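You operate a simulated robot arm through the tools that you are given. There is no shell and no other tool.

You are at the controls of a simulated robot arm. One attempt, no reset.

## Task
Put things in order on the pink trolley. At the end: the orange probe cover stands where the brown drift stood; the brown drift stands where the pink cloth stood; the pink cloth stands where the purple roller stood; the purple roller is on the green plate; whatever was shut is shut again. Leave all else as you found it, and nothing knocked over.

It is judged by the outcome, as a careful person would: the job done as asked, and still so three seconds after it is handed in. It fails if anything else is knocked over, pushed out of place, dropped, spilled or broken. Lids that push on must go on centred and level and be pressed home; caps that screw on are set level and turned clockwise until they are tight. Flat cloth is picked up by pressing the open fingertips on it (5 to 10 N) and closing them slowly along it; thin cloth reads only 2 to 8 mm in the jaws.

## Robot
A 6-joint arm with a two-finger parallel gripper, fixed in place. Base frame: the origin is on the floor under the middle of its stand, x ahead of it, y to its left, z up; the work surface is at about z = 780. Lengths are in mm, angles in degrees, forces in N, time in s.
With the tool pointing down near the work surface it reaches from about 240 to 640 mm from the base axis. Its first joint turns from -66.0 to 66.0 degrees. Payload 2.7 kg.
The TCP is the grasp point between the finger pads, 23 mm short of the fingertips. In the tool frame z runs along the fingers and y along their closing line. Largest opening 94 mm; finger width 38, thickness 10; the body of the gripper, 54 by 96 mm, starts 39 mm behind the TCP.
Orientation is that of the tool frame in the base frame, as a unit quaternion [x, y, z, w]. With the fingers straight down and closing along the base's y, the tool's x points along the base's -x, its y along +y and its z along -z.

## Interface
- The arm moves only by the tool move_arm. Its argument "deltas" is a list of rows, each a list of 7 numbers: the opening, from 0 (shut) to 1 (fully open), then the shift along the base's x, y, z in mm, then the turn, a rotation vector about the base's x, y, z in degrees. In form: [[claw, tx, ty, tz, wx, wy, wz], ...]. A call has 1 to 20 rows; each row shifts and turns the commanded pose from where the row before left it. Rows are played at 5 a second. More than 50 mm and 8.6 degrees between two rows, or a gripper value outside its range, and nothing of the call is played. Where a pose cannot be reached the arm comes as near as it can. A force on the tool above 40 N (or 10 N above the force at the start of the call, whichever is more), or a blocked arm, ends the call early, and 0.2 s more pass. The fingers move at their own pace (about 45 mm/s each) and stop on an object; they squeeze with about 22 N. The grip force told is the motor's: it shows also when the fingers shut on nothing. Time passes only in rows, and 0.2 s behind the last, so rows that do not move let the fingers close. It gives the time, the measured TCP pose, the force on the tool (base axes), the opening and the grip force at its end, in the units of the frame above (readings bear some noise), with the torque about the TCP (base axes, N m) and any sound that the robot's microphone picked up.
- Cameras (640 x 400 px; columns grow to the right, rows downward): "scene" is fixed at [56.3, -415.1, 1412.1]; the picture's right is [0.92, -0.40, 0.00], its down [-0.19, -0.45, -0.87] and it looks along [0.35, 0.80, -0.49] (base axes); focal length 369 px, centre (320, 200). "wrist" rides on the gripper at [86, 16, -74] in the tool frame; the picture's right is [-0.18, 0.98, 0.00], its down [-0.58, -0.11, -0.81] and it looks along [-0.79, -0.15, 0.59] (tool axes); focal length 243 px, centre (320, 200). There is no depth. A picture from a camera that has moved, and an enlarged one, comes with that camera's place and axes in the base frame and with its lens.
- get_image(camera): a new picture of that camera. No time passes.
- close_up(camera, box): a new picture of the part [left, top, right, bottom] of that camera's present view, enlarged. No time passes.
- close_job(): hands the job in; it is judged then, once.

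Places have to be worked out from the pictures, the camera data and where the tool is seen. Open the gripper and draw the arm clear of the work before you hand the job in, unless the task says otherwise.

The tools are called after "Call:" by a JSON object that holds its "method" and its "body". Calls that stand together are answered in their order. move_arm: Moves the arm, as the interface text tells. Its arguments: {"type":"object","properties":{"deltas":{"type":"array","items":{"type":"array","items":{"type":"number"}}}},"required":["deltas"]} The other tools are called the same way: get_image (camera) takes a picture; close_up (camera, box) takes an enlarged picture of a part of a camera's view; close_job () hands the job in.

At the start:

```text
time_s: 0.0
ee_pos: [384.4, 249.0, 1033.0]
orientation: [0.001, 1.0, 0.0, 0.0]
wrist_force: [-0.1, -0.7, 0.4]
ft_torque: [-0.05, 0.01, -0.02]
gripper_width: 94.1
grip_force: 0.1
```

scene: 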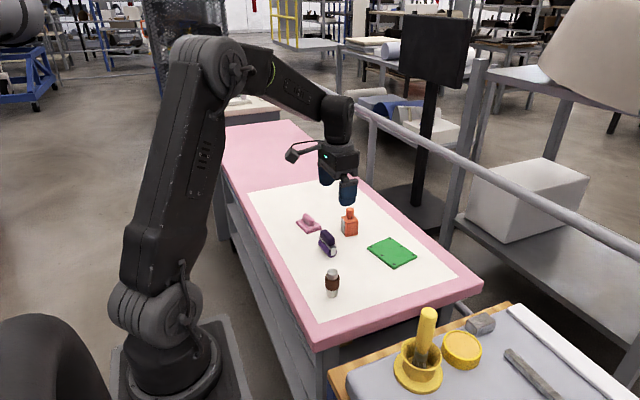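
wrist: 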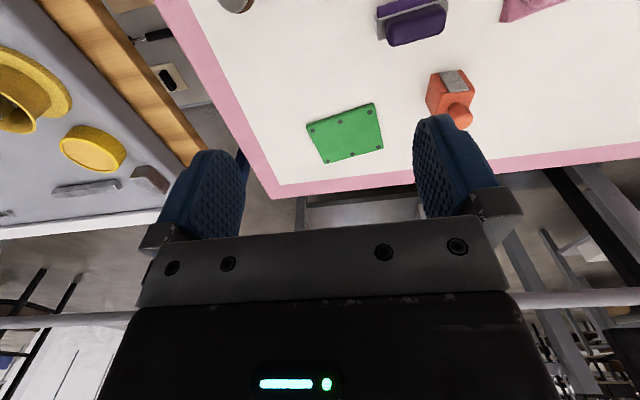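

I see four objects and a green plate on the white mat of the pink trolley. I'll take enlarged views of the work area first to place the objects.

Call:
{"method": "close_up", "body": {"camera": "scene", "box": [280, 170, 440, 310]}}

Call:
{"method": "close_up", "body": {"camera": "wrist", "box": [200, 0, 640, 200]}}

Call:
{"method": "close_up", "body": {"camera": "scene", "box": [290, 200, 370, 260]}}

```text
2.86 times, centred on (360, 240) of scene
camera zoom: at [56.3, -415.1, 1412.1], right [0.92, -0.4, 0.0], down [-0.19, -0.45, -0.87], along [0.35, 0.8, -0.49], focal length 1054 px, centre (206, 86)
```

zoom: 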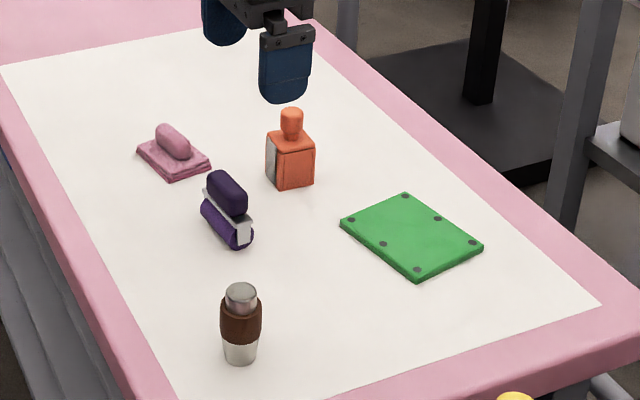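

```text
1.45 times, centred on (420, 100) of wrist
camera zoom: at [298.2, 267.4, 1108.6], right [0.18, 0.98, 0.0], down [0.58, -0.11, 0.81], along [0.79, -0.15, -0.59], focal length 353 px, centre (174, 346)
```

zoom: 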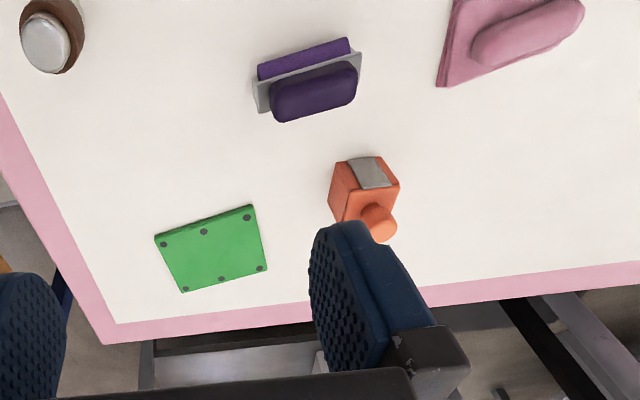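

```text
6.67 times, centred on (330, 230) of scene
camera zoom: at [56.3, -415.1, 1412.1], right [0.92, -0.4, 0.0], down [-0.19, -0.45, -0.87], along [0.35, 0.8, -0.49], focal length 2460 px, centre (253, 0)
```

zoom: 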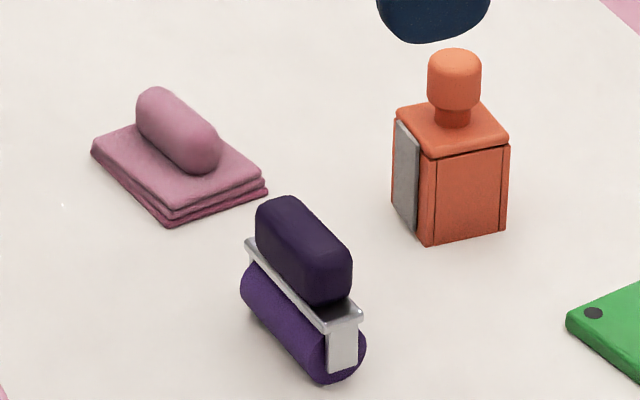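

The objects stand roughly at: brown drift (347,182), purple roller (406,340) with its long axis close to base y, cloth (403,470), orange cover (507,398), and green plate centre (567,260). I'll move above the roller and turn the tool about -79° so that the fingers close across it.

Call:
{"method": "move_arm", "body": {"deltas": [[1, 1.8, 7.6, -6, 0, 0, -6.58], [1, 1.8, 7.6, -6, 0, 0, -6.58], [1, 1.8, 7.6, -6, 0, 0, -6.58], [1, 1.8, 7.6, -6, 0, 0, -6.58], [1, 1.8, 7.6, -6, 0, 0, -6.58], [1, 1.8, 7.6, -6, 0, 0, -6.58], [1, 1.8, 7.6, -6, 0, 0, -6.58], [1, 1.8, 7.6, -6, 0, 0, -6.58], [1, 1.8, 7.6, -6, 0, 0, -6.58], [1, 1.8, 7.6, -6, 0, 0, -6.58], [1, 1.8, 7.6, -6, 0, 0, -6.58], [1, 1.8, 7.6, -6, 0, 0, -6.58], [1, 0, 0, 0, 0, 0, 0]]}}

```text
time_s: 2.8
ee_pos: [405.9, 340.6, 962.5]
orientation: [0.636, 0.772, -0.001, -0.001]
wrist_force: [0.3, 0.0, 0.2]
ft_torque: [-0.03, 0.01, 0.0]
gripper_width: 94.0
grip_force: 0.0
```

The tool is above the roller at z = 962. I'll take pictures from both cameras.

Call:
{"method": "get_image", "body": {"camera": "wrist"}}

Call:
{"method": "close_up", "body": {"camera": "scene", "box": [280, 170, 440, 310]}}

```text
taken
camera wrist: at [405.1, 430.5, 1036.9], right [1.0, 0.01, 0.0], down [0.0, -0.59, 0.81], along [0.01, -0.81, -0.59], focal length 243 px, centre (320, 200)
```

wrist: 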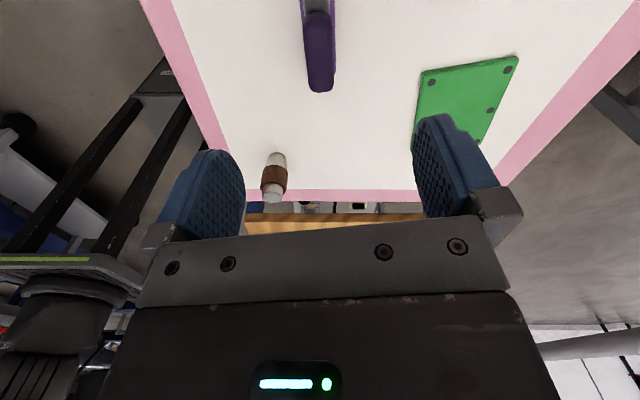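

```text
2.86 times, centred on (360, 240) of scene
camera zoom: at [56.3, -415.1, 1412.1], right [0.92, -0.4, 0.0], down [-0.19, -0.45, -0.87], along [0.35, 0.8, -0.49], focal length 1054 px, centre (206, 86)
```

zoom: 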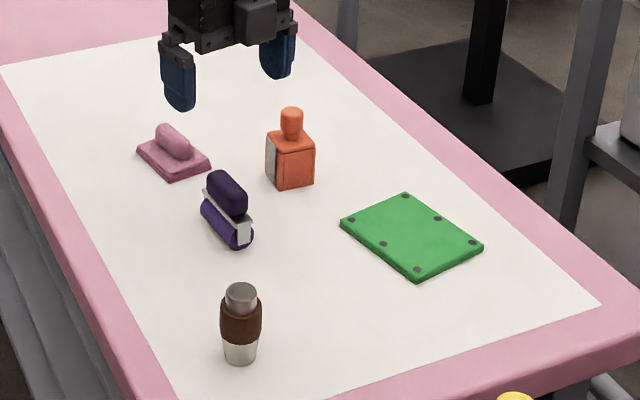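

The roller lies at the top edge of the wrist view. I'll move back along +y so that the wrist camera sees all of it and I can measure its axis and width.

Call:
{"method": "move_arm", "body": {"deltas": [[1, 0, 20, -5, 0, 0, 0], [1, 0, 20, -5, 0, 0, 0], [1, 0, 20, -5, 0, 0, 0], [1, 0, 20, -5, 0, 0, 0], [1, 0, 0, 0, 0, 0, 0]]}}

Call:
{"method": "get_image", "body": {"camera": "wrist"}}

Call:
{"method": "close_up", "body": {"camera": "wrist", "box": [240, 0, 400, 120]}}

```text
time_s: 4.0
ee_pos: [406.3, 421.6, 941.8]
orientation: [0.636, 0.772, -0.001, 0.001]
wrist_force: [-0.2, 0.5, -0.3]
ft_torque: [0.0, -0.02, 0.01]
gripper_width: 93.8
grip_force: 0.1
```

```text
taken
camera wrist: at [406.6, 510.9, 1016.3], right [1.0, 0.01, 0.0], down [0.0, -0.59, 0.81], along [0.01, -0.81, -0.59], focal length 243 px, centre (320, 200)
```

wrist: 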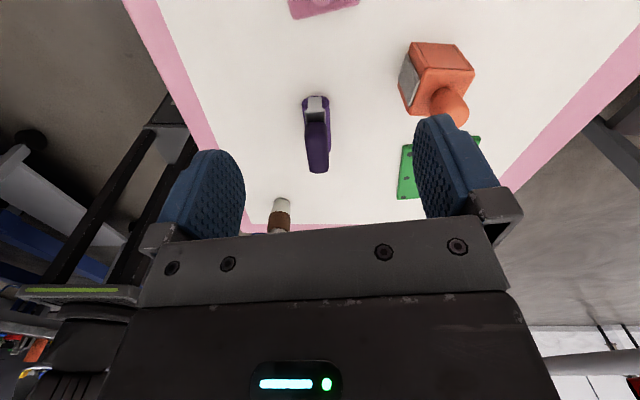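

```text
3.33 times, centred on (320, 60) of wrist
camera zoom: at [406.6, 510.9, 1016.3], right [1.0, 0.01, 0.0], down [0.0, -0.59, 0.81], along [0.01, -0.81, -0.59], focal length 809 px, centre (320, 667)
```

zoom: 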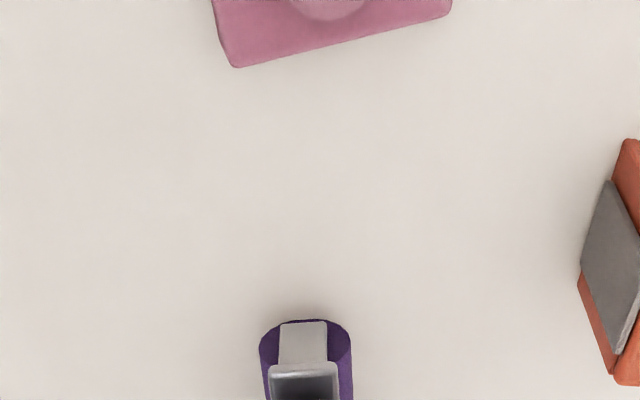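

Call:
{"method": "close_up", "body": {"camera": "wrist", "box": [270, 70, 370, 190]}}

```text
3.33 times, centred on (320, 130) of wrist
camera zoom: at [406.6, 510.9, 1016.3], right [1.0, 0.01, 0.0], down [0.0, -0.59, 0.81], along [0.01, -0.81, -0.59], focal length 809 px, centre (320, 433)
```

zoom: 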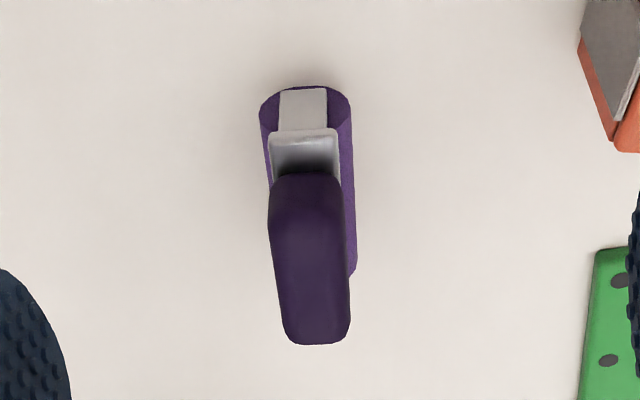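

From both views I place the roller handle's centre at (406,341.5), about z 815–838, with its axis about 5° off base y. I'll go above it, add the remaining -6.4° turn, and come down part way to check.

Call:
{"method": "move_arm", "body": {"deltas": [[1, 0, -20, -10, 0, 0, -1.6], [1, 0, -20, -10, 0, 0, -1.6], [1, 0, -20, -10, 0, 0, -1.6], [1, 0, -20, -10, 0, 0, -1.6], [1, 0, 0, -15, 0, 0, 0], [1, 0, 0, 0, 0, 0, 0]]}}

Call:
{"method": "get_image", "body": {"camera": "wrist"}}

Call:
{"method": "close_up", "body": {"camera": "scene", "box": [290, 200, 370, 260]}}

```text
time_s: 5.4
ee_pos: [406.5, 340.9, 886.6]
orientation: [0.677, 0.736, 0.0, -0.001]
wrist_force: [0.3, -0.1, 0.7]
ft_torque: [-0.01, 0.01, -0.01]
gripper_width: 94.1
grip_force: 0.1
```

```text
taken
camera wrist: at [415.7, 431.0, 962.0], right [0.99, -0.1, 0.0], down [-0.06, -0.59, 0.81], along [-0.08, -0.8, -0.59], focal length 243 px, centre (320, 200)
```

wrist: 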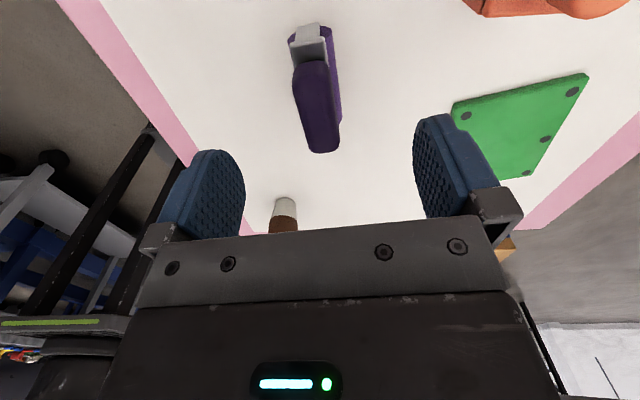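

```text
6.67 times, centred on (330, 230) of scene
camera zoom: at [56.3, -415.1, 1412.1], right [0.92, -0.4, 0.0], down [-0.19, -0.45, -0.87], along [0.35, 0.8, -0.49], focal length 2460 px, centre (253, 0)
```

zoom: 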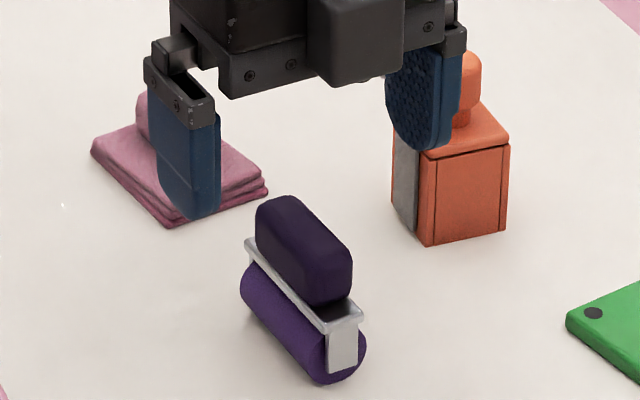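

The fingers straddle the handle evenly and are aligned with it. I'll descend to TCP z ≈ 832, so the fingertips reach just above the roller barrel, and close on the handle.

Call:
{"method": "move_arm", "body": {"deltas": [[1, 0, 0.5, -14, 0, 0, 0.5], [1, 0, 0, -14, 0, 0, 0.5], [1, 0, 0, -14, 0, 0, 0], [1, 0, 0, -12, 0, 0, 0], [1, 0, 0, 0, 0, 0, 0]]}}

Call:
{"method": "close_up", "body": {"camera": "scene", "box": [290, 200, 370, 260]}}

Call:
{"method": "get_image", "body": {"camera": "wrist"}}

```text
time_s: 6.6
ee_pos: [407.5, 340.3, 833.5]
orientation: [0.671, 0.742, 0.0, 0.0]
wrist_force: [-0.1, -0.9, 0.1]
ft_torque: [0.0, -0.01, -0.03]
gripper_width: 93.9
grip_force: 0.1
```

```text
6.67 times, centred on (330, 230) of scene
camera zoom: at [56.3, -415.1, 1412.1], right [0.92, -0.4, 0.0], down [-0.19, -0.45, -0.87], along [0.35, 0.8, -0.49], focal length 2460 px, centre (253, 0)
```

zoom: 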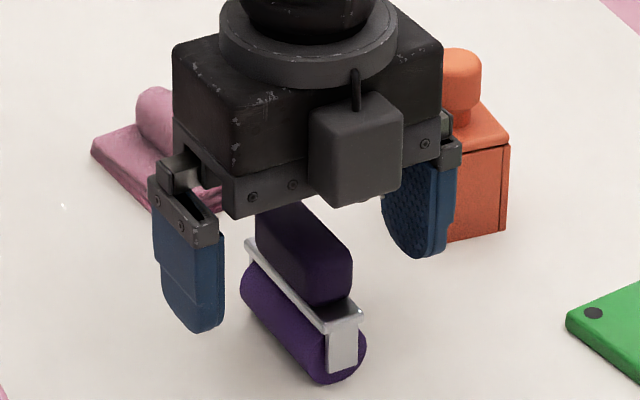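

```text
taken
camera wrist: at [414.3, 430.4, 908.0], right [1.0, -0.09, 0.0], down [-0.05, -0.59, 0.81], along [-0.07, -0.8, -0.59], focal length 243 px, centre (320, 200)
```

wrist: 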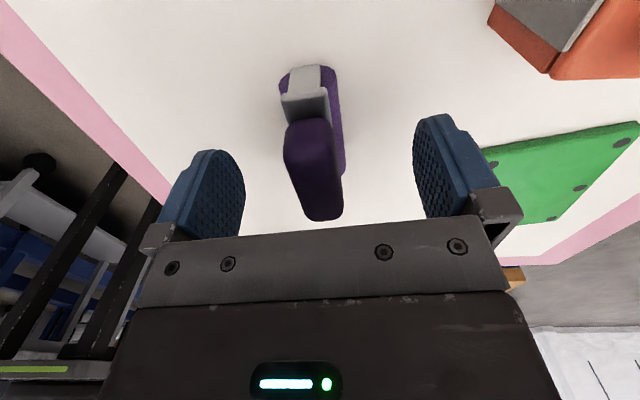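

The handle sits about 2 mm to the -x side of the tool centre. I'll correct that and close the fingers.

Call:
{"method": "move_arm", "body": {"deltas": [[1, -2, 0, 0, 0, 0, 0], [0.6, 0, 0, 0, 0, 0, 0], [0.35, 0, 0, 0, 0, 0, 0], [0.1, 0, 0, 0, 0, 0, 0], [0, 0, 0, 0, 0, 0, 0], [0, 0, 0, 0, 0, 0, 0], [0, 0, 0, 0, 0, 0, 0]]}}

Call:
{"method": "get_image", "body": {"camera": "wrist"}}

Call:
{"method": "close_up", "body": {"camera": "scene", "box": [290, 200, 370, 260]}}

```text
time_s: 8.2
ee_pos: [404.9, 340.3, 833.7]
orientation: [0.671, 0.741, 0.0, -0.001]
wrist_force: [1.0, 0.7, 1.8]
ft_torque: [-0.09, -0.1, 0.04]
gripper_width: 21.8
grip_force: 22.1
```

```text
taken
camera wrist: at [412.6, 430.6, 908.2], right [1.0, -0.09, 0.0], down [-0.05, -0.59, 0.81], along [-0.07, -0.8, -0.59], focal length 243 px, centre (320, 200)
```

wrist: 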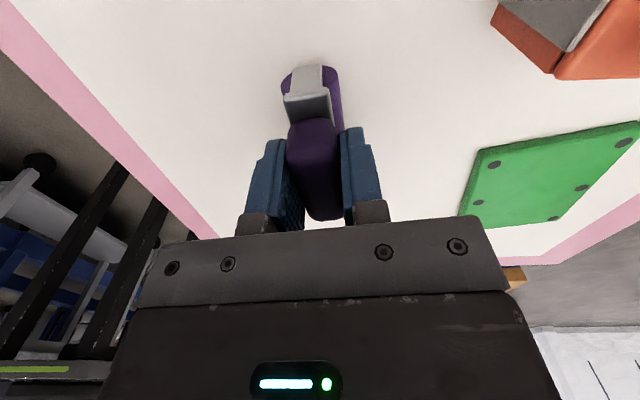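

```text
6.67 times, centred on (330, 230) of scene
camera zoom: at [56.3, -415.1, 1412.1], right [0.92, -0.4, 0.0], down [-0.19, -0.45, -0.87], along [0.35, 0.8, -0.49], focal length 2460 px, centre (253, 0)
```

zoom: 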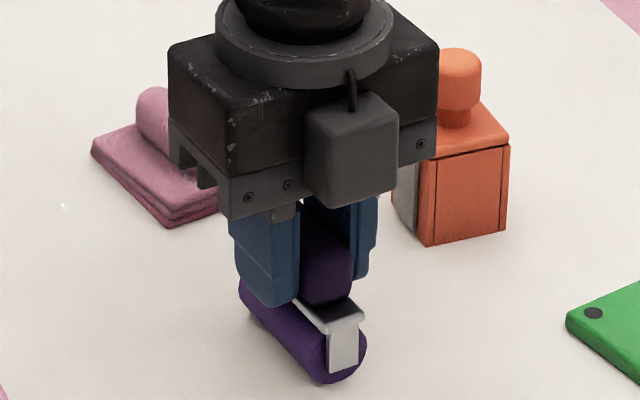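

The grip holds at 21.8 mm, and the roller's place is recorded at about (405,340). I'll lift it and carry it over the green plate near (565,259), turning about 8° to line up with the plate.

Call:
{"method": "move_arm", "body": {"deltas": [[0, 0, 0, 10, 0, 0, 0], [0, 0, 0, 20, 0, 0, 0], [0, 0, 0, 30, 0, 0, 0], [0, 20, -10, 0, 0, 0, 1.05], [0, 20, -10, 0, 0, 0, 1.05], [0, 20, -10, 0, 0, 0, 1.05], [0, 20, -10, 0, 0, 0, 1.05], [0, 20, -10, 0, 0, 0, 1.05], [0, 20, -10, 0, 0, 0, 1.05], [0, 20, -10, 0, 0, 0, 1.05], [0, 20, -10, 0, 0, 0, 1.05], [0, 0, 0, 0, 0, 0, 0]]}}

Call:
{"method": "get_image", "body": {"camera": "wrist"}}

Call:
{"method": "close_up", "body": {"camera": "scene", "box": [340, 190, 440, 280]}}

```text
time_s: 10.8
ee_pos: [563.1, 259.8, 891.9]
orientation: [0.615, 0.789, 0.0, 0.0]
wrist_force: [-1.4, 0.0, -0.7]
ft_torque: [-0.01, 0.0, 0.0]
gripper_width: 21.7
grip_force: 22.0
```

```text
taken
camera wrist: at [559.0, 350.8, 966.3], right [1.0, 0.06, 0.0], down [0.04, -0.59, 0.81], along [0.05, -0.81, -0.59], focal length 243 px, centre (320, 200)
```

wrist: 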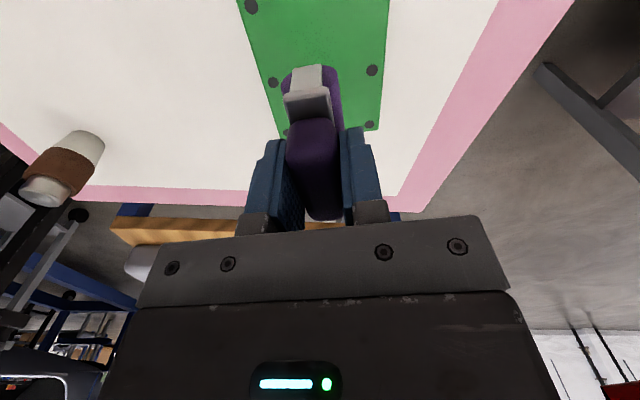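

```text
4.44 times, centred on (390, 235) of scene
camera zoom: at [56.3, -415.1, 1412.1], right [0.92, -0.4, 0.0], down [-0.19, -0.45, -0.87], along [0.35, 0.8, -0.49], focal length 1640 px, centre (9, 44)
```

zoom: 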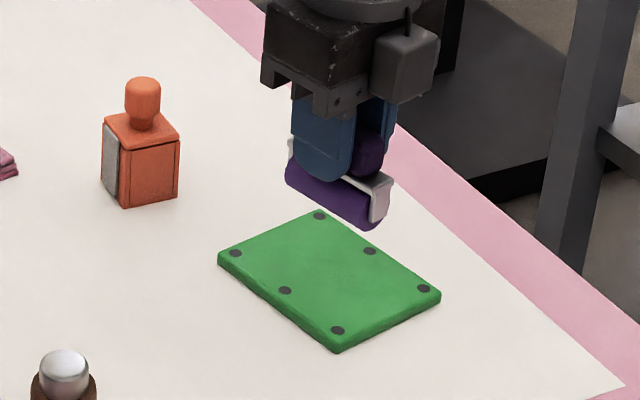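

The roller hangs over the plate, whose centre I place at (567,259.5). I'll shift 4 mm in x and lower to just above the plate.

Call:
{"method": "move_arm", "body": {"deltas": [[0, 2, 0, -11, 0, 0, 0], [0, 2, 0, -11, 0, 0, 0], [0, 0, 0, -11, 0, 0, 0], [0, 0, 0, -10, 0, 0, 0], [0, 0, 0, 0, 0, 0, 0]]}}

Call:
{"method": "close_up", "body": {"camera": "scene", "box": [340, 190, 440, 280]}}

```text
time_s: 12.0
ee_pos: [568.7, 259.6, 848.7]
orientation: [0.615, 0.788, 0.0, 0.0]
wrist_force: [-0.7, 0.9, -1.5]
ft_torque: [0.01, 0.0, -0.03]
gripper_width: 21.9
grip_force: 21.9
```

```text
4.44 times, centred on (390, 235) of scene
camera zoom: at [56.3, -415.1, 1412.1], right [0.92, -0.4, 0.0], down [-0.19, -0.45, -0.87], along [0.35, 0.8, -0.49], focal length 1640 px, centre (9, 44)
```

zoom: 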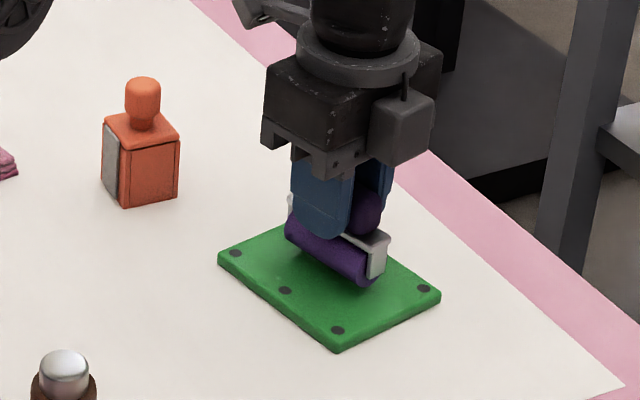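

The roller is a few mm above the plate. I'll lower it in small steps and watch the vertical force for contact.

Call:
{"method": "move_arm", "body": {"deltas": [[0, -1, 0, -2, 0, 0, 0], [0, 0, 0, -2, 0, 0, 0], [0, 0, 0, -1, 0, 0, 0], [0, 0, 0, 0, 0, 0, 0]]}}

```text
time_s: 13.0
ee_pos: [567.3, 260.8, 844.7]
orientation: [0.615, 0.789, 0.0, 0.0]
wrist_force: [0.4, 0.1, -0.4]
ft_torque: [0.01, -0.02, 0.0]
gripper_width: 21.7
grip_force: 21.9
```

No contact yet at a measured z of about 844.7. I'll keep lowering 1 mm at a time.

Call:
{"method": "move_arm", "body": {"deltas": [[0, 0, 0, -1, 0, 0, 0], [0, 0, 0, -1, 0, 0, 0], [0, 0, 0, 0, 0, 0, 0]]}}

Call:
{"method": "close_up", "body": {"camera": "scene", "box": [365, 210, 425, 260]}}

```text
time_s: 13.8
ee_pos: [566.6, 259.8, 843.4]
orientation: [0.614, 0.789, 0.0, 0.0]
wrist_force: [-1.7, -1.8, 3.2]
ft_torque: [-0.04, 0.09, 0.03]
gripper_width: 21.9
grip_force: 21.5
```

```text
8.00 times, centred on (395, 235) of scene
camera zoom: at [56.2, -415.2, 1412.1], right [0.92, -0.4, 0.0], down [-0.19, -0.45, -0.87], along [0.35, 0.8, -0.49], focal length 2952 px, centre (-280, -80)
```

zoom: 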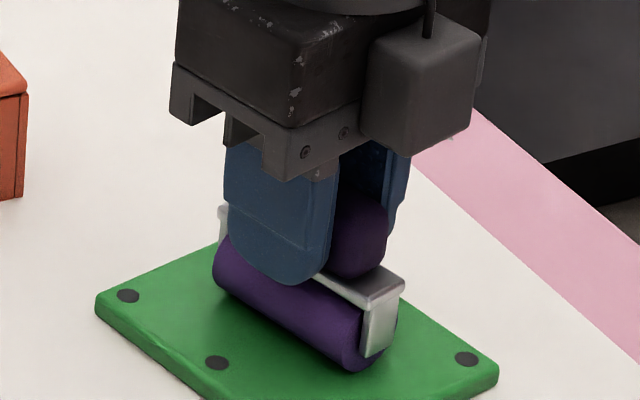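

The force rose to +3 N, so the roller rests on the plate. I'll open the fingers gradually and rise straight up.

Call:
{"method": "move_arm", "body": {"deltas": [[0.26, 0, 0, 0, 0, 0, 0], [0.32, 0, 0, 0, 0, 0, 0], [0.42, 0, 0, 0, 0, 0, 0], [0.5, 0, 0, 0, 0, 0, 0], [0.5, 0, 0, 0, 0, 0, 0]]}}

Call:
{"method": "close_up", "body": {"camera": "scene", "box": [365, 210, 425, 260]}}

Call:
{"method": "get_image", "body": {"camera": "wrist"}}

```text
time_s: 15.0
ee_pos: [568.1, 261.3, 842.7]
orientation: [0.615, 0.789, 0.0, 0.0]
wrist_force: [-0.2, -0.5, -0.5]
ft_torque: [0.0, 0.03, 0.02]
gripper_width: 46.9
grip_force: 0.0
```

```text
8.00 times, centred on (395, 235) of scene
camera zoom: at [56.3, -415.1, 1412.1], right [0.92, -0.4, 0.0], down [-0.19, -0.45, -0.87], along [0.35, 0.8, -0.49], focal length 2952 px, centre (-280, -80)
```

zoom: 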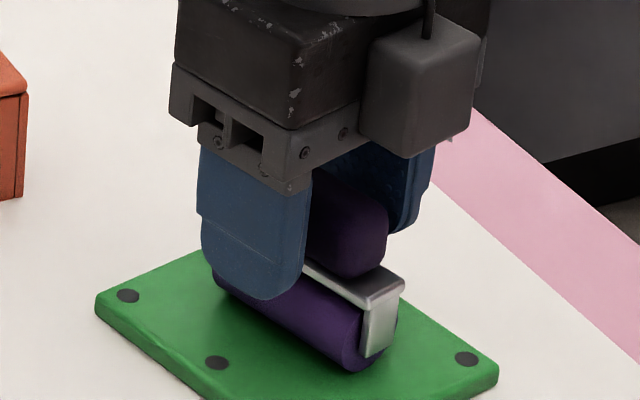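

```text
taken
camera wrist: at [561.9, 350.6, 917.8], right [1.0, 0.06, 0.0], down [0.04, -0.59, 0.81], along [0.05, -0.8, -0.59], focal length 243 px, centre (320, 200)
```

wrist: 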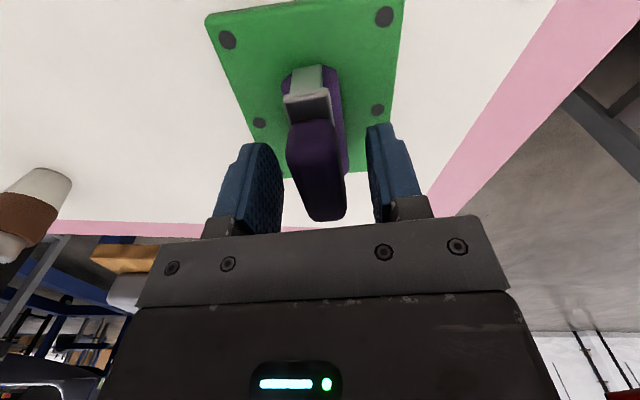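

The roller stands upright and free on the plate. I'll rise clear and move over towards the cloth to look at it from above, turning the tool to match its axis.

Call:
{"method": "move_arm", "body": {"deltas": [[0.5, 0, 0, 10, 0, 0, 0], [0.5, 0, 0, 20, 0, 0, 0], [0.6, 0, 0, 30, 0, 0, 0], [0.8, 0, 0, 30, 0, 0, 0], [1, 0, 0, 25, 0, 0, 0], [1, -16.8, 25.4, 0, 0, 0, -0.67], [1, -16.8, 25.4, 0, 0, 0, -0.67], [1, -16.8, 25.4, 0, 0, 0, -0.67], [1, -16.8, 25.4, 0, 0, 0, -0.67], [1, -16.8, 25.4, 0, 0, 0, -0.67], [1, -16.8, 25.4, 0, 0, 0, -0.67], [1, -16.8, 25.4, 0, 0, 0, -0.67], [1, -16.8, 25.4, 0, 0, 0, -0.67], [1, -16.8, 25.4, 0, 0, 0, -0.67], [1, -16.8, 25.4, 0, 0, 0, -0.67], [1, 0, 0, 0, 0, 0, 0]]}}

Call:
{"method": "get_image", "body": {"camera": "wrist"}}

Call:
{"method": "get_image", "body": {"camera": "scene"}}

```text
time_s: 18.4
ee_pos: [390.9, 505.6, 955.7]
orientation: [0.661, 0.75, 0.0, 0.0]
wrist_force: [0.2, 0.5, -0.2]
ft_torque: [-0.02, -0.01, -0.02]
gripper_width: 93.8
grip_force: 0.0
out of reach, approached as far as the arm can: row 15
```

```text
taken
camera wrist: at [396.8, 595.7, 1031.1], right [1.0, -0.06, 0.0], down [-0.03, -0.59, 0.81], along [-0.05, -0.81, -0.59], focal length 243 px, centre (320, 200)
```

wrist: 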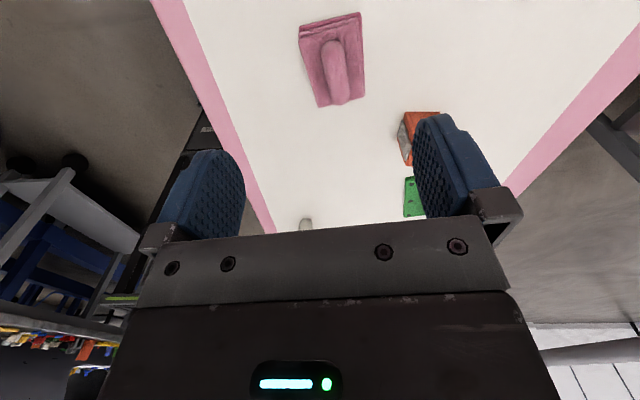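

```text
taken
```

scene: 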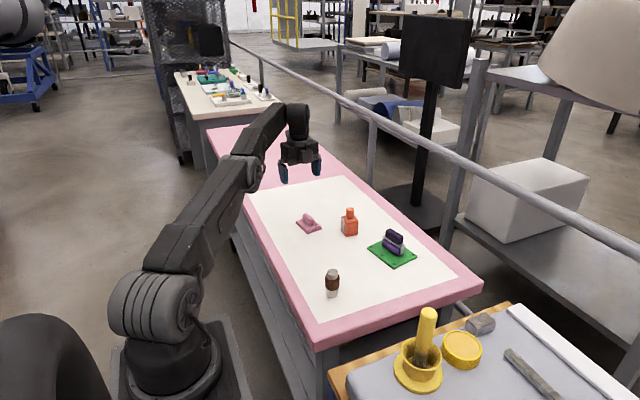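

The arm stopped at about 639 mm radius, but the cloth is now in full view. I'll zoom in on it and on the orange cover.

Call:
{"method": "close_up", "body": {"camera": "wrist", "box": [280, 0, 400, 120]}}

Call:
{"method": "close_up", "body": {"camera": "scene", "box": [290, 200, 330, 240]}}

Call:
{"method": "close_up", "body": {"camera": "scene", "box": [330, 195, 430, 275]}}

```text
3.33 times, centred on (340, 60) of wrist
camera zoom: at [396.8, 595.7, 1031.1], right [1.0, -0.06, 0.0], down [-0.03, -0.59, 0.81], along [-0.05, -0.81, -0.59], focal length 809 px, centre (253, 667)
```

zoom: 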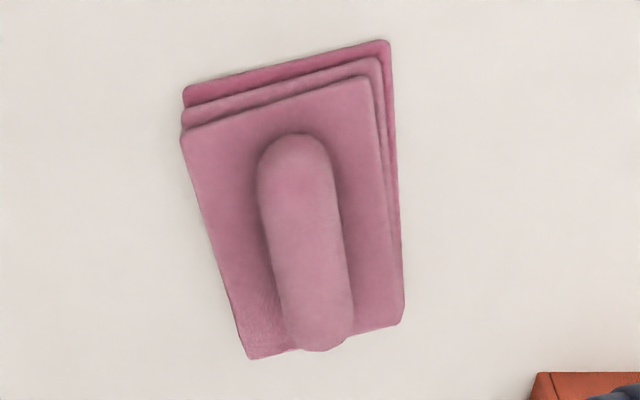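

```text
10.00 times, centred on (310, 220) of scene
camera zoom: at [56.3, -415.1, 1412.1], right [0.92, -0.4, 0.0], down [-0.19, -0.45, -0.87], along [0.35, 0.8, -0.49], focal length 3691 px, centre (420, 0)
```

zoom: 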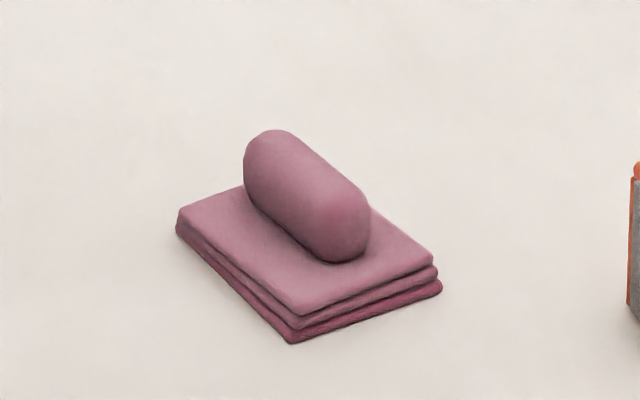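

```text
5.00 times, centred on (380, 235) of scene
camera zoom: at [56.3, -415.1, 1412.1], right [0.92, -0.4, 0.0], down [-0.19, -0.45, -0.87], along [0.35, 0.8, -0.49], focal length 1845 px, centre (20, 25)
```

zoom: 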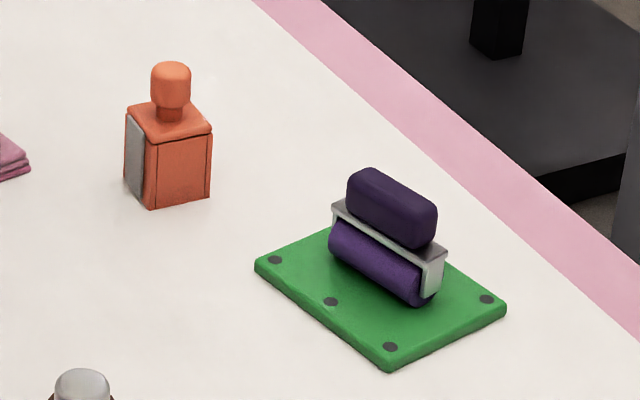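

The cloth is a folded pad with a rounded bar on top. The bar's centre is at about (406,482), z about 793–815, with its axis about 7.8° off y. I'll move towards a point above it, lowering slightly, then check where the arm actually is, since the last row was clipped.

Call:
{"method": "move_arm", "body": {"deltas": [[1, 2, -11, -10, 0, 0, 0.3], [1, 2, -11, -10, 0, 0, 0.3], [1, 2, -10, -10, 0, 0, 0], [1, 0, 0, 0, 0, 0, 0]]}}

```text
time_s: 19.4
ee_pos: [398.7, 473.1, 927.2]
orientation: [0.656, 0.755, -0.001, 0.0]
wrist_force: [-0.1, 0.5, 0.1]
ft_torque: [-0.02, -0.01, 0.02]
gripper_width: 93.9
grip_force: 0.0
```

The commanded pose follows the clipped one. I'll move on to (406,482) and down to about z = 865 to check the alignment.

Call:
{"method": "move_arm", "body": {"deltas": [[1, 3.6, 4.5, -15, 0, 0, 0], [1, 3.6, 4.4, -15, 0, 0, 0], [1, 0, 0, -15, 0, 0, 0], [1, 0, 0, -17, 0, 0, 0], [1, 0, 0, 0, 0, 0, 0]]}}

Call:
{"method": "get_image", "body": {"camera": "wrist"}}

Call:
{"method": "close_up", "body": {"camera": "scene", "box": [275, 180, 355, 240]}}

```text
time_s: 20.6
ee_pos: [406.2, 480.8, 865.2]
orientation: [0.656, 0.755, 0.0, 0.0]
wrist_force: [-0.1, 0.5, -1.0]
ft_torque: [0.0, 0.0, -0.02]
gripper_width: 94.0
grip_force: 0.1
```

```text
taken
camera wrist: at [410.7, 571.1, 939.1], right [1.0, -0.05, 0.0], down [-0.03, -0.59, 0.81], along [-0.04, -0.81, -0.59], focal length 243 px, centre (320, 200)
```

wrist: 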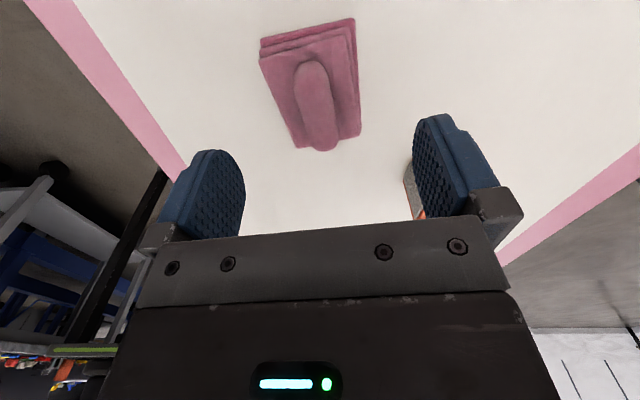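

```text
6.67 times, centred on (315, 210) of scene
camera zoom: at [56.3, -415.1, 1412.1], right [0.92, -0.4, 0.0], down [-0.19, -0.45, -0.87], along [0.35, 0.8, -0.49], focal length 2460 px, centre (353, 133)
```

zoom: 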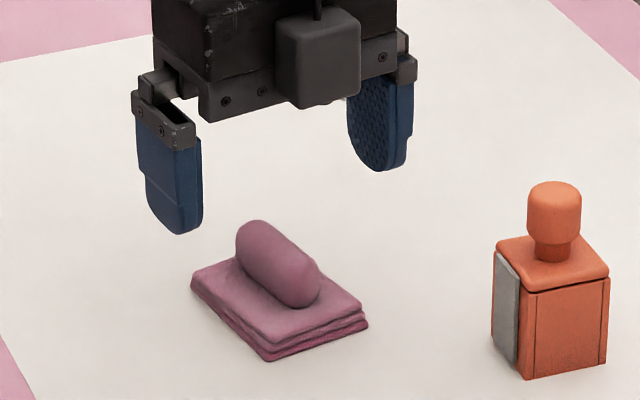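

The bar lies centred between the fingers, within about 1 mm. I'll descend to TCP z ≈ 819, so the tips are just above the pad, and check again before closing.

Call:
{"method": "move_arm", "body": {"deltas": [[1, -1, 0, -14, 0, 0, 0], [1, 0, 0, -14, 0, 0, 0], [1, 0, 0, -12, 0, 0, 0], [1, 0, 0, -5, 0, 0, 0], [1, 0, 0, 0, 0, 0, 0]]}}

Call:
{"method": "get_image", "body": {"camera": "wrist"}}

Call:
{"method": "close_up", "body": {"camera": "scene", "box": [275, 180, 355, 240]}}

```text
time_s: 21.8
ee_pos: [405.4, 482.6, 818.3]
orientation: [0.656, 0.755, 0.0, 0.0]
wrist_force: [0.1, -0.7, -0.5]
ft_torque: [0.0, -0.01, 0.05]
gripper_width: 94.0
grip_force: 0.0
```

```text
taken
camera wrist: at [409.6, 572.2, 893.2], right [1.0, -0.05, 0.0], down [-0.03, -0.59, 0.81], along [-0.04, -0.81, -0.59], focal length 243 px, centre (320, 200)
```

wrist: 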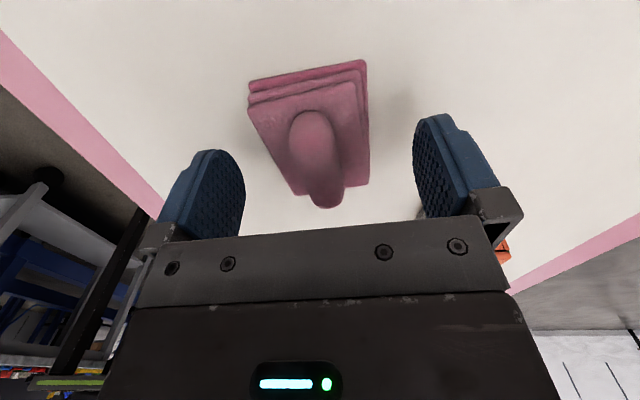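

```text
6.67 times, centred on (315, 210) of scene
camera zoom: at [56.3, -415.1, 1412.1], right [0.92, -0.4, 0.0], down [-0.19, -0.45, -0.87], along [0.35, 0.8, -0.49], focal length 2460 px, centre (353, 133)
```

zoom: 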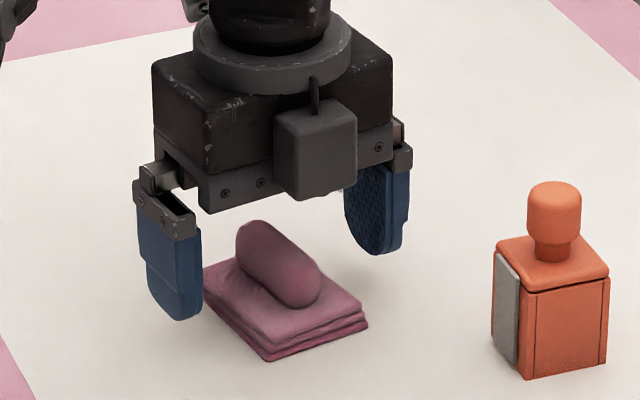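

The fingers straddle the bar at the right height. I'll close on it now.

Call:
{"method": "move_arm", "body": {"deltas": [[0.7, 0, 0, 0, 0, 0, 0], [0.45, 0, 0, 0, 0, 0, 0], [0.3, 0, 0, 0, 0, 0, 0], [0.15, 0, 0, 0, 0, 0, 0], [0, 0, 0, 0, 0, 0, 0], [0, 0, 0, 0, 0, 0, 0], [0, 0, 0, 0, 0, 0, 0]]}}

Call:
{"method": "close_up", "body": {"camera": "scene", "box": [275, 180, 355, 240]}}

Call:
{"method": "get_image", "body": {"camera": "wrist"}}

```text
time_s: 23.4
ee_pos: [404.5, 482.7, 818.6]
orientation: [0.656, 0.755, 0.0, 0.0]
wrist_force: [-1.3, 0.6, 0.5]
ft_torque: [-0.04, -0.02, -0.03]
gripper_width: 19.3
grip_force: 22.2
```

```text
6.67 times, centred on (315, 210) of scene
camera zoom: at [56.3, -415.1, 1412.1], right [0.92, -0.4, 0.0], down [-0.19, -0.45, -0.87], along [0.35, 0.8, -0.49], focal length 2460 px, centre (353, 133)
```

zoom: 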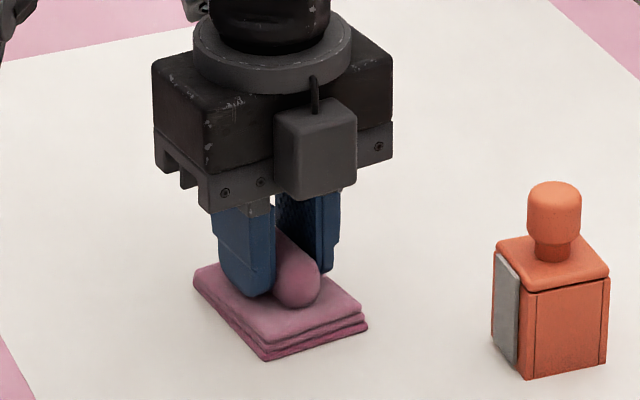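

```text
taken
camera wrist: at [409.6, 572.2, 893.5], right [1.0, -0.05, 0.0], down [-0.03, -0.59, 0.81], along [-0.04, -0.81, -0.59], focal length 243 px, centre (320, 200)
```

wrist: 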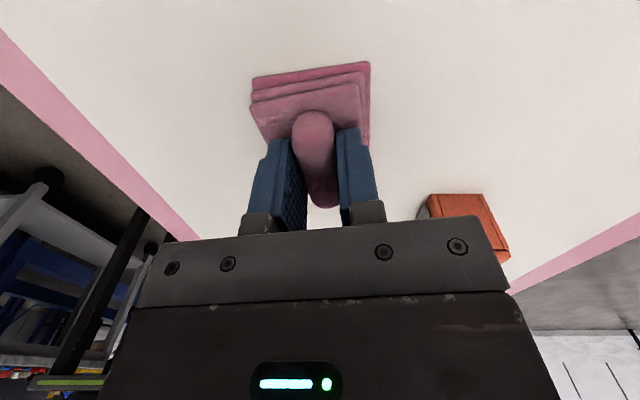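

The cloth is gripped at 19.3 mm. Its place is recorded at about (404.5,481). I'll lift it and carry it along -y to the roller's old spot at (405,340).

Call:
{"method": "move_arm", "body": {"deltas": [[0, 0, 0, 8, 0, 0, 0], [0, 0, 0, 16, 0, 0, 0], [0, 0, 0, 26, 0, 0, 0], [0, 0, -18, 0, 0, 0, 0], [0, 0, -24, 0, 0, 0, -0.5], [0, 0, -24, 0, 0, 0, -0.5], [0, 0, -24, 0, 0, 0, -0.5], [0, 0, -24, 0, 0, 0, -0.5], [0, 0, -18, 0, 0, 0, 0], [0, 0, -9, 0, 0, 0, 0], [0, 0, 0, 0, 0, 0, 0]]}}

Call:
{"method": "get_image", "body": {"camera": "wrist"}}

Call:
{"method": "close_up", "body": {"camera": "scene", "box": [280, 170, 440, 310]}}

```text
time_s: 25.8
ee_pos: [404.4, 341.1, 870.6]
orientation: [0.67, 0.743, -0.001, 0.001]
wrist_force: [-0.3, 0.1, -0.1]
ft_torque: [-0.01, 0.01, -0.04]
gripper_width: 19.4
grip_force: 21.9
```

```text
taken
camera wrist: at [412.1, 431.0, 944.7], right [1.0, -0.08, 0.0], down [-0.05, -0.59, 0.81], along [-0.07, -0.8, -0.59], focal length 243 px, centre (320, 200)
```

wrist: 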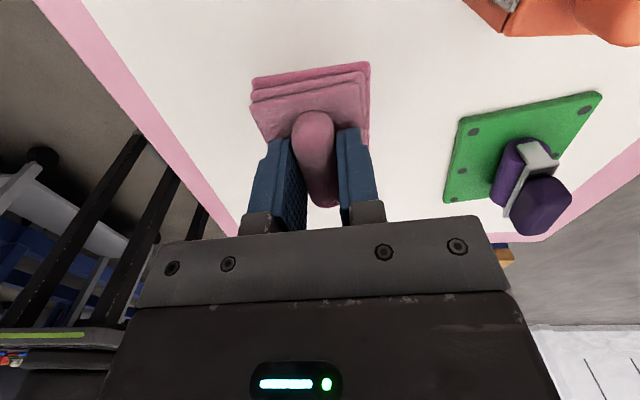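

```text
2.86 times, centred on (360, 240) of scene
camera zoom: at [56.3, -415.1, 1412.1], right [0.92, -0.4, 0.0], down [-0.19, -0.45, -0.87], along [0.35, 0.8, -0.49], focal length 1054 px, centre (206, 86)
```

zoom: 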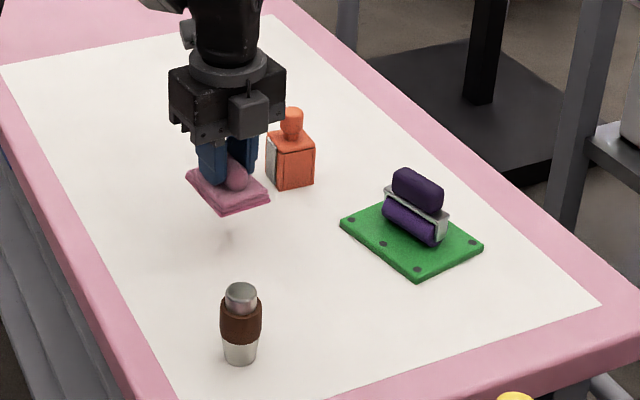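

The cloth hangs level above the roller's old spot. I'll lower it to just above the table and then touch down gently.

Call:
{"method": "move_arm", "body": {"deltas": [[0, 0.3, 0.3, -16, 0, 0, 0], [0, 0.3, 0, -16, 0, 0, 0], [0, 0, 0, -12, 0, 0, 0], [0, 0, 0, -5, 0, 0, 0], [0, 0, 0, -1.5, 0, 0, 0], [0, 0, 0, -1, 0, 0, 0], [0, 0, 0, 0, 0, 0, 0]]}}

Call:
{"method": "close_up", "body": {"camera": "scene", "box": [290, 200, 370, 260]}}

```text
time_s: 27.4
ee_pos: [405.3, 343.5, 820.3]
orientation: [0.669, 0.743, 0.0, 0.0]
wrist_force: [-3.0, -1.7, 7.4]
ft_torque: [-0.12, 0.08, -0.01]
gripper_width: 18.9
grip_force: 22.0
```

```text
6.67 times, centred on (330, 230) of scene
camera zoom: at [56.1, -415.2, 1412.1], right [0.92, -0.4, 0.0], down [-0.19, -0.45, -0.87], along [0.35, 0.8, -0.49], focal length 2460 px, centre (253, 0)
```

zoom: 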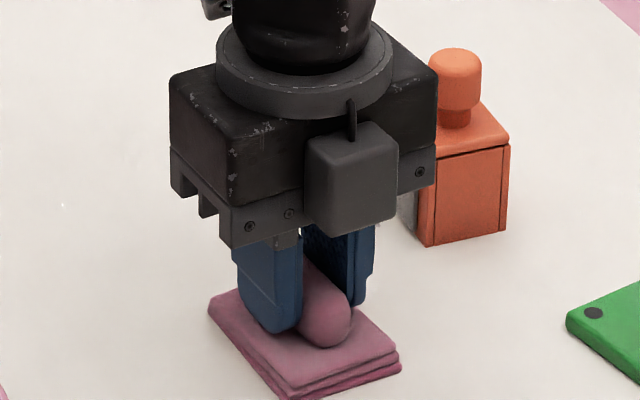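

Contact at 7 N, so the cloth is down. I'll ease up half a millimetre, open gradually and rise.

Call:
{"method": "move_arm", "body": {"deltas": [[0, 0, 0, 0.6, 0, 0, 0], [0.22, 0, 0, 0, 0, 0, 0], [0.26, 0, 0, 0, 0, 0, 0], [0.34, 0, 0, 0, 0, 0, 0], [0.44, 0, 0, 0, 0, 0, 0], [0.5, 0, 0, 0, 0, 0, 0], [0.5, 0, 0, 15, 0, 0, 0], [0.5, 0, 0, 25, 0, 0, 0], [0.6, 0, 0, 30, 0, 0, 0], [0.6, 0, 0, 0, 0, 0, 0]]}}

Call:
{"method": "get_image", "body": {"camera": "wrist"}}

Call:
{"method": "close_up", "body": {"camera": "scene", "box": [290, 200, 370, 260]}}

Call:
{"method": "close_up", "body": {"camera": "scene", "box": [310, 250, 360, 310]}}

```text
time_s: 29.6
ee_pos: [403.9, 341.7, 888.4]
orientation: [0.67, 0.743, 0.001, 0.0]
wrist_force: [0.1, 0.6, 0.1]
ft_torque: [-0.03, -0.01, 0.0]
gripper_width: 56.6
grip_force: 0.0
```

```text
taken
camera wrist: at [411.1, 431.1, 963.1], right [1.0, -0.08, 0.0], down [-0.05, -0.59, 0.81], along [-0.07, -0.8, -0.59], focal length 243 px, centre (320, 200)
```

wrist: 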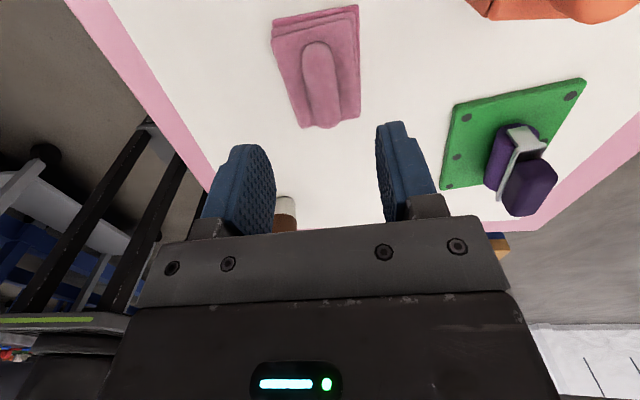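

```text
6.67 times, centred on (330, 230) of scene
camera zoom: at [56.3, -415.1, 1412.1], right [0.92, -0.4, 0.0], down [-0.19, -0.45, -0.87], along [0.35, 0.8, -0.49], focal length 2460 px, centre (253, 0)
```

zoom: 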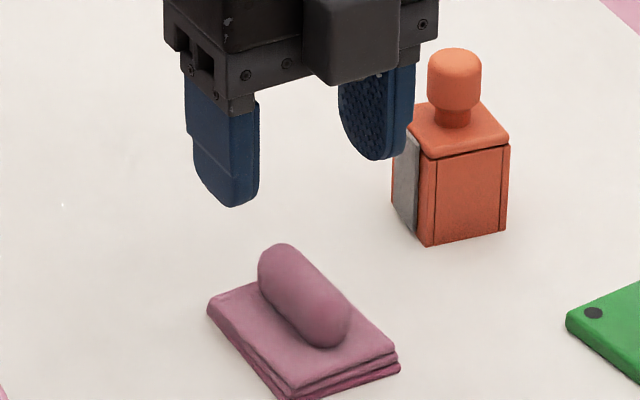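

```text
6.67 times, centred on (335, 280) of scene
camera zoom: at [56.3, -415.1, 1412.1], right [0.92, -0.4, 0.0], down [-0.19, -0.45, -0.87], along [0.35, 0.8, -0.49], focal length 2460 px, centre (220, -333)
```

zoom: 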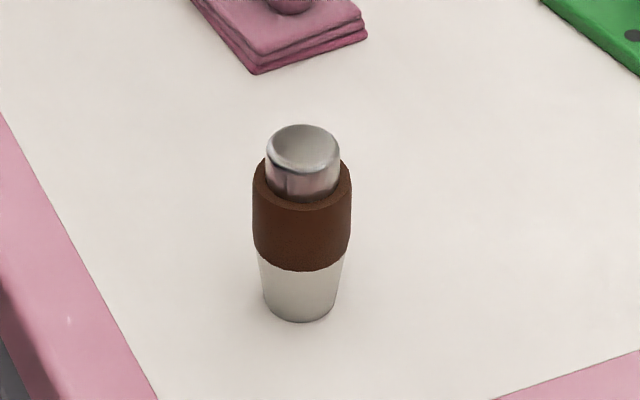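

The cloth rests where the roller stood. Next is the drift: about 71 mm tall, with a 33 mm brown sleeve at z 804–839, near (346,177). I'll move to a view position behind it.

Call:
{"method": "move_arm", "body": {"deltas": [[0.8, 0, 0, 20, 0, 0, 0], [1, 0, 0, 20, 0, 0, 0], [1, -9.7, -14, 0, 0, 0, 0], [1, -9.7, -14, 0, 0, 0, 0], [1, -9.7, -14, 0, 0, 0, 0], [1, -9.7, -14, 0, 0, 0, 0], [1, -9.7, -14, 0, 0, 0, 0], [1, -9.7, -14, 0, 0, 0, 0], [1, 0, 0, 0, 0, 0, 0]]}}

Call:
{"method": "get_image", "body": {"camera": "wrist"}}

Call:
{"method": "close_up", "body": {"camera": "wrist", "box": [260, 0, 400, 140]}}

```text
time_s: 31.6
ee_pos: [345.9, 255.8, 929.2]
orientation: [0.669, 0.743, -0.001, 0.0]
wrist_force: [0.9, 0.5, -0.4]
ft_torque: [0.03, -0.02, 0.02]
gripper_width: 93.8
grip_force: 0.1
```

```text
taken
camera wrist: at [354.1, 346.1, 1003.9], right [1.0, -0.08, 0.0], down [-0.05, -0.59, 0.81], along [-0.07, -0.8, -0.59], focal length 243 px, centre (320, 200)
```

wrist: 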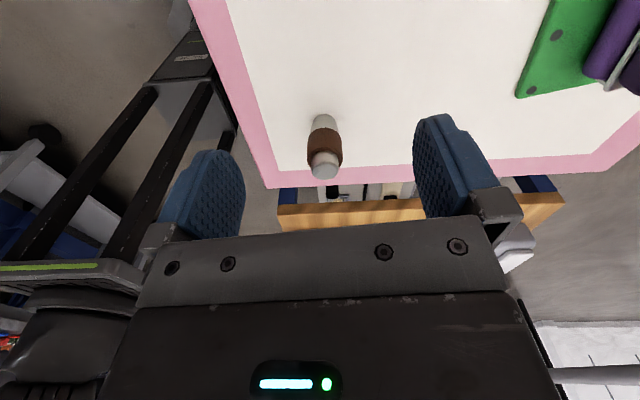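

```text
2.86 times, centred on (330, 70) of wrist
camera zoom: at [354.1, 346.1, 1003.9], right [1.0, -0.08, 0.0], down [-0.05, -0.59, 0.81], along [-0.07, -0.8, -0.59], focal length 693 px, centre (291, 571)
```

zoom: 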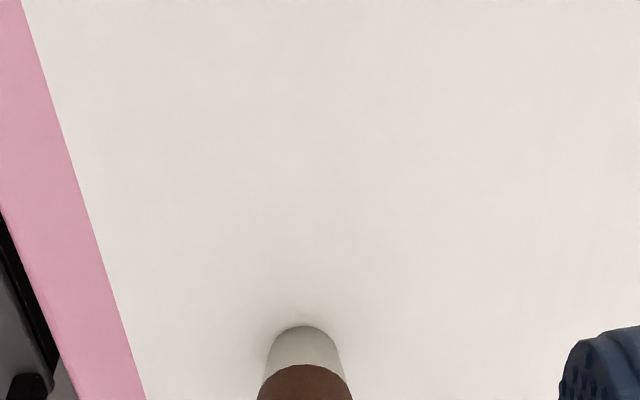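

Call:
{"method": "close_up", "body": {"camera": "wrist", "box": [280, 100, 370, 190]}}

```text
4.44 times, centred on (325, 145) of wrist
camera zoom: at [354.1, 346.1, 1003.9], right [1.0, -0.08, 0.0], down [-0.05, -0.59, 0.81], along [-0.07, -0.8, -0.59], focal length 1078 px, centre (298, 444)
```

zoom: 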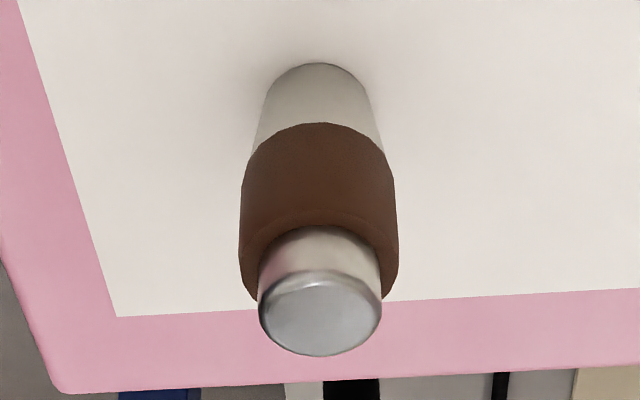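

I place the drift's axis at (346,181.5). I'll move above it, come down to z ≈ 870, and check centring.

Call:
{"method": "move_arm", "body": {"deltas": [[1, 0, -19, 0, 0, 0, 0], [1, 0, -19, 0, 0, 0, 0], [1, 0, -19, 0, 0, 0, 0], [1, 0, -18, 0, 0, 0, 0], [1, 0, 0, -15, 0, 0, 0], [1, 0, 0, -20, 0, 0, 0], [1, 0, 0, -20, 0, 0, 0], [1, 0, 0, 0, 0, 0, 0]]}}

Call:
{"method": "get_image", "body": {"camera": "wrist"}}

Call:
{"method": "close_up", "body": {"camera": "scene", "box": [300, 230, 380, 310]}}

```text
time_s: 33.4
ee_pos: [349.1, 182.5, 873.8]
orientation: [0.669, 0.743, 0.0, 0.0]
wrist_force: [-0.4, -0.5, -0.3]
ft_torque: [-0.06, 0.03, 0.0]
gripper_width: 94.2
grip_force: 0.1
```

```text
taken
camera wrist: at [355.9, 272.4, 948.9], right [1.0, -0.08, 0.0], down [-0.05, -0.59, 0.81], along [-0.07, -0.8, -0.59], focal length 243 px, centre (320, 200)
```

wrist: 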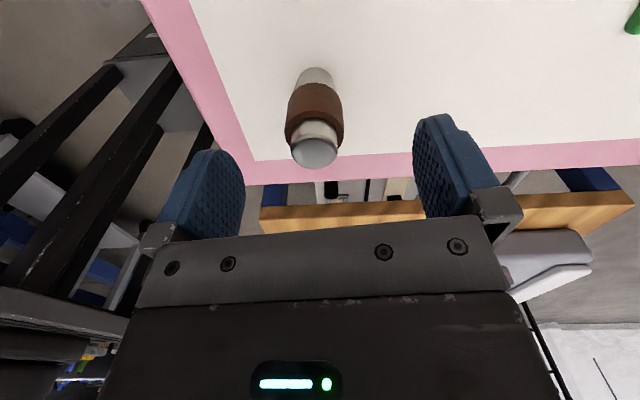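

```text
5.00 times, centred on (340, 270) of scene
camera zoom: at [56.3, -415.1, 1412.1], right [0.92, -0.4, 0.0], down [-0.19, -0.45, -0.87], along [0.35, 0.8, -0.49], focal length 1845 px, centre (220, -150)
```

zoom: 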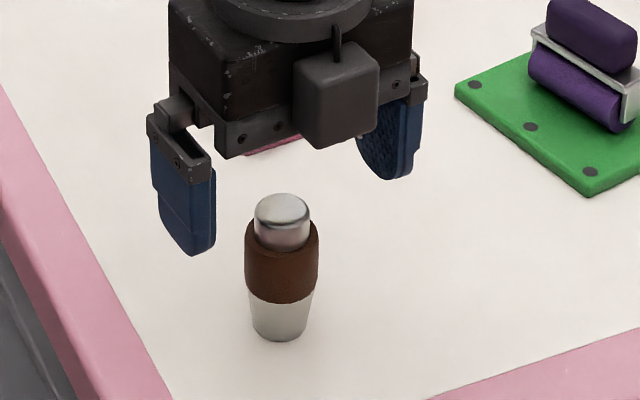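

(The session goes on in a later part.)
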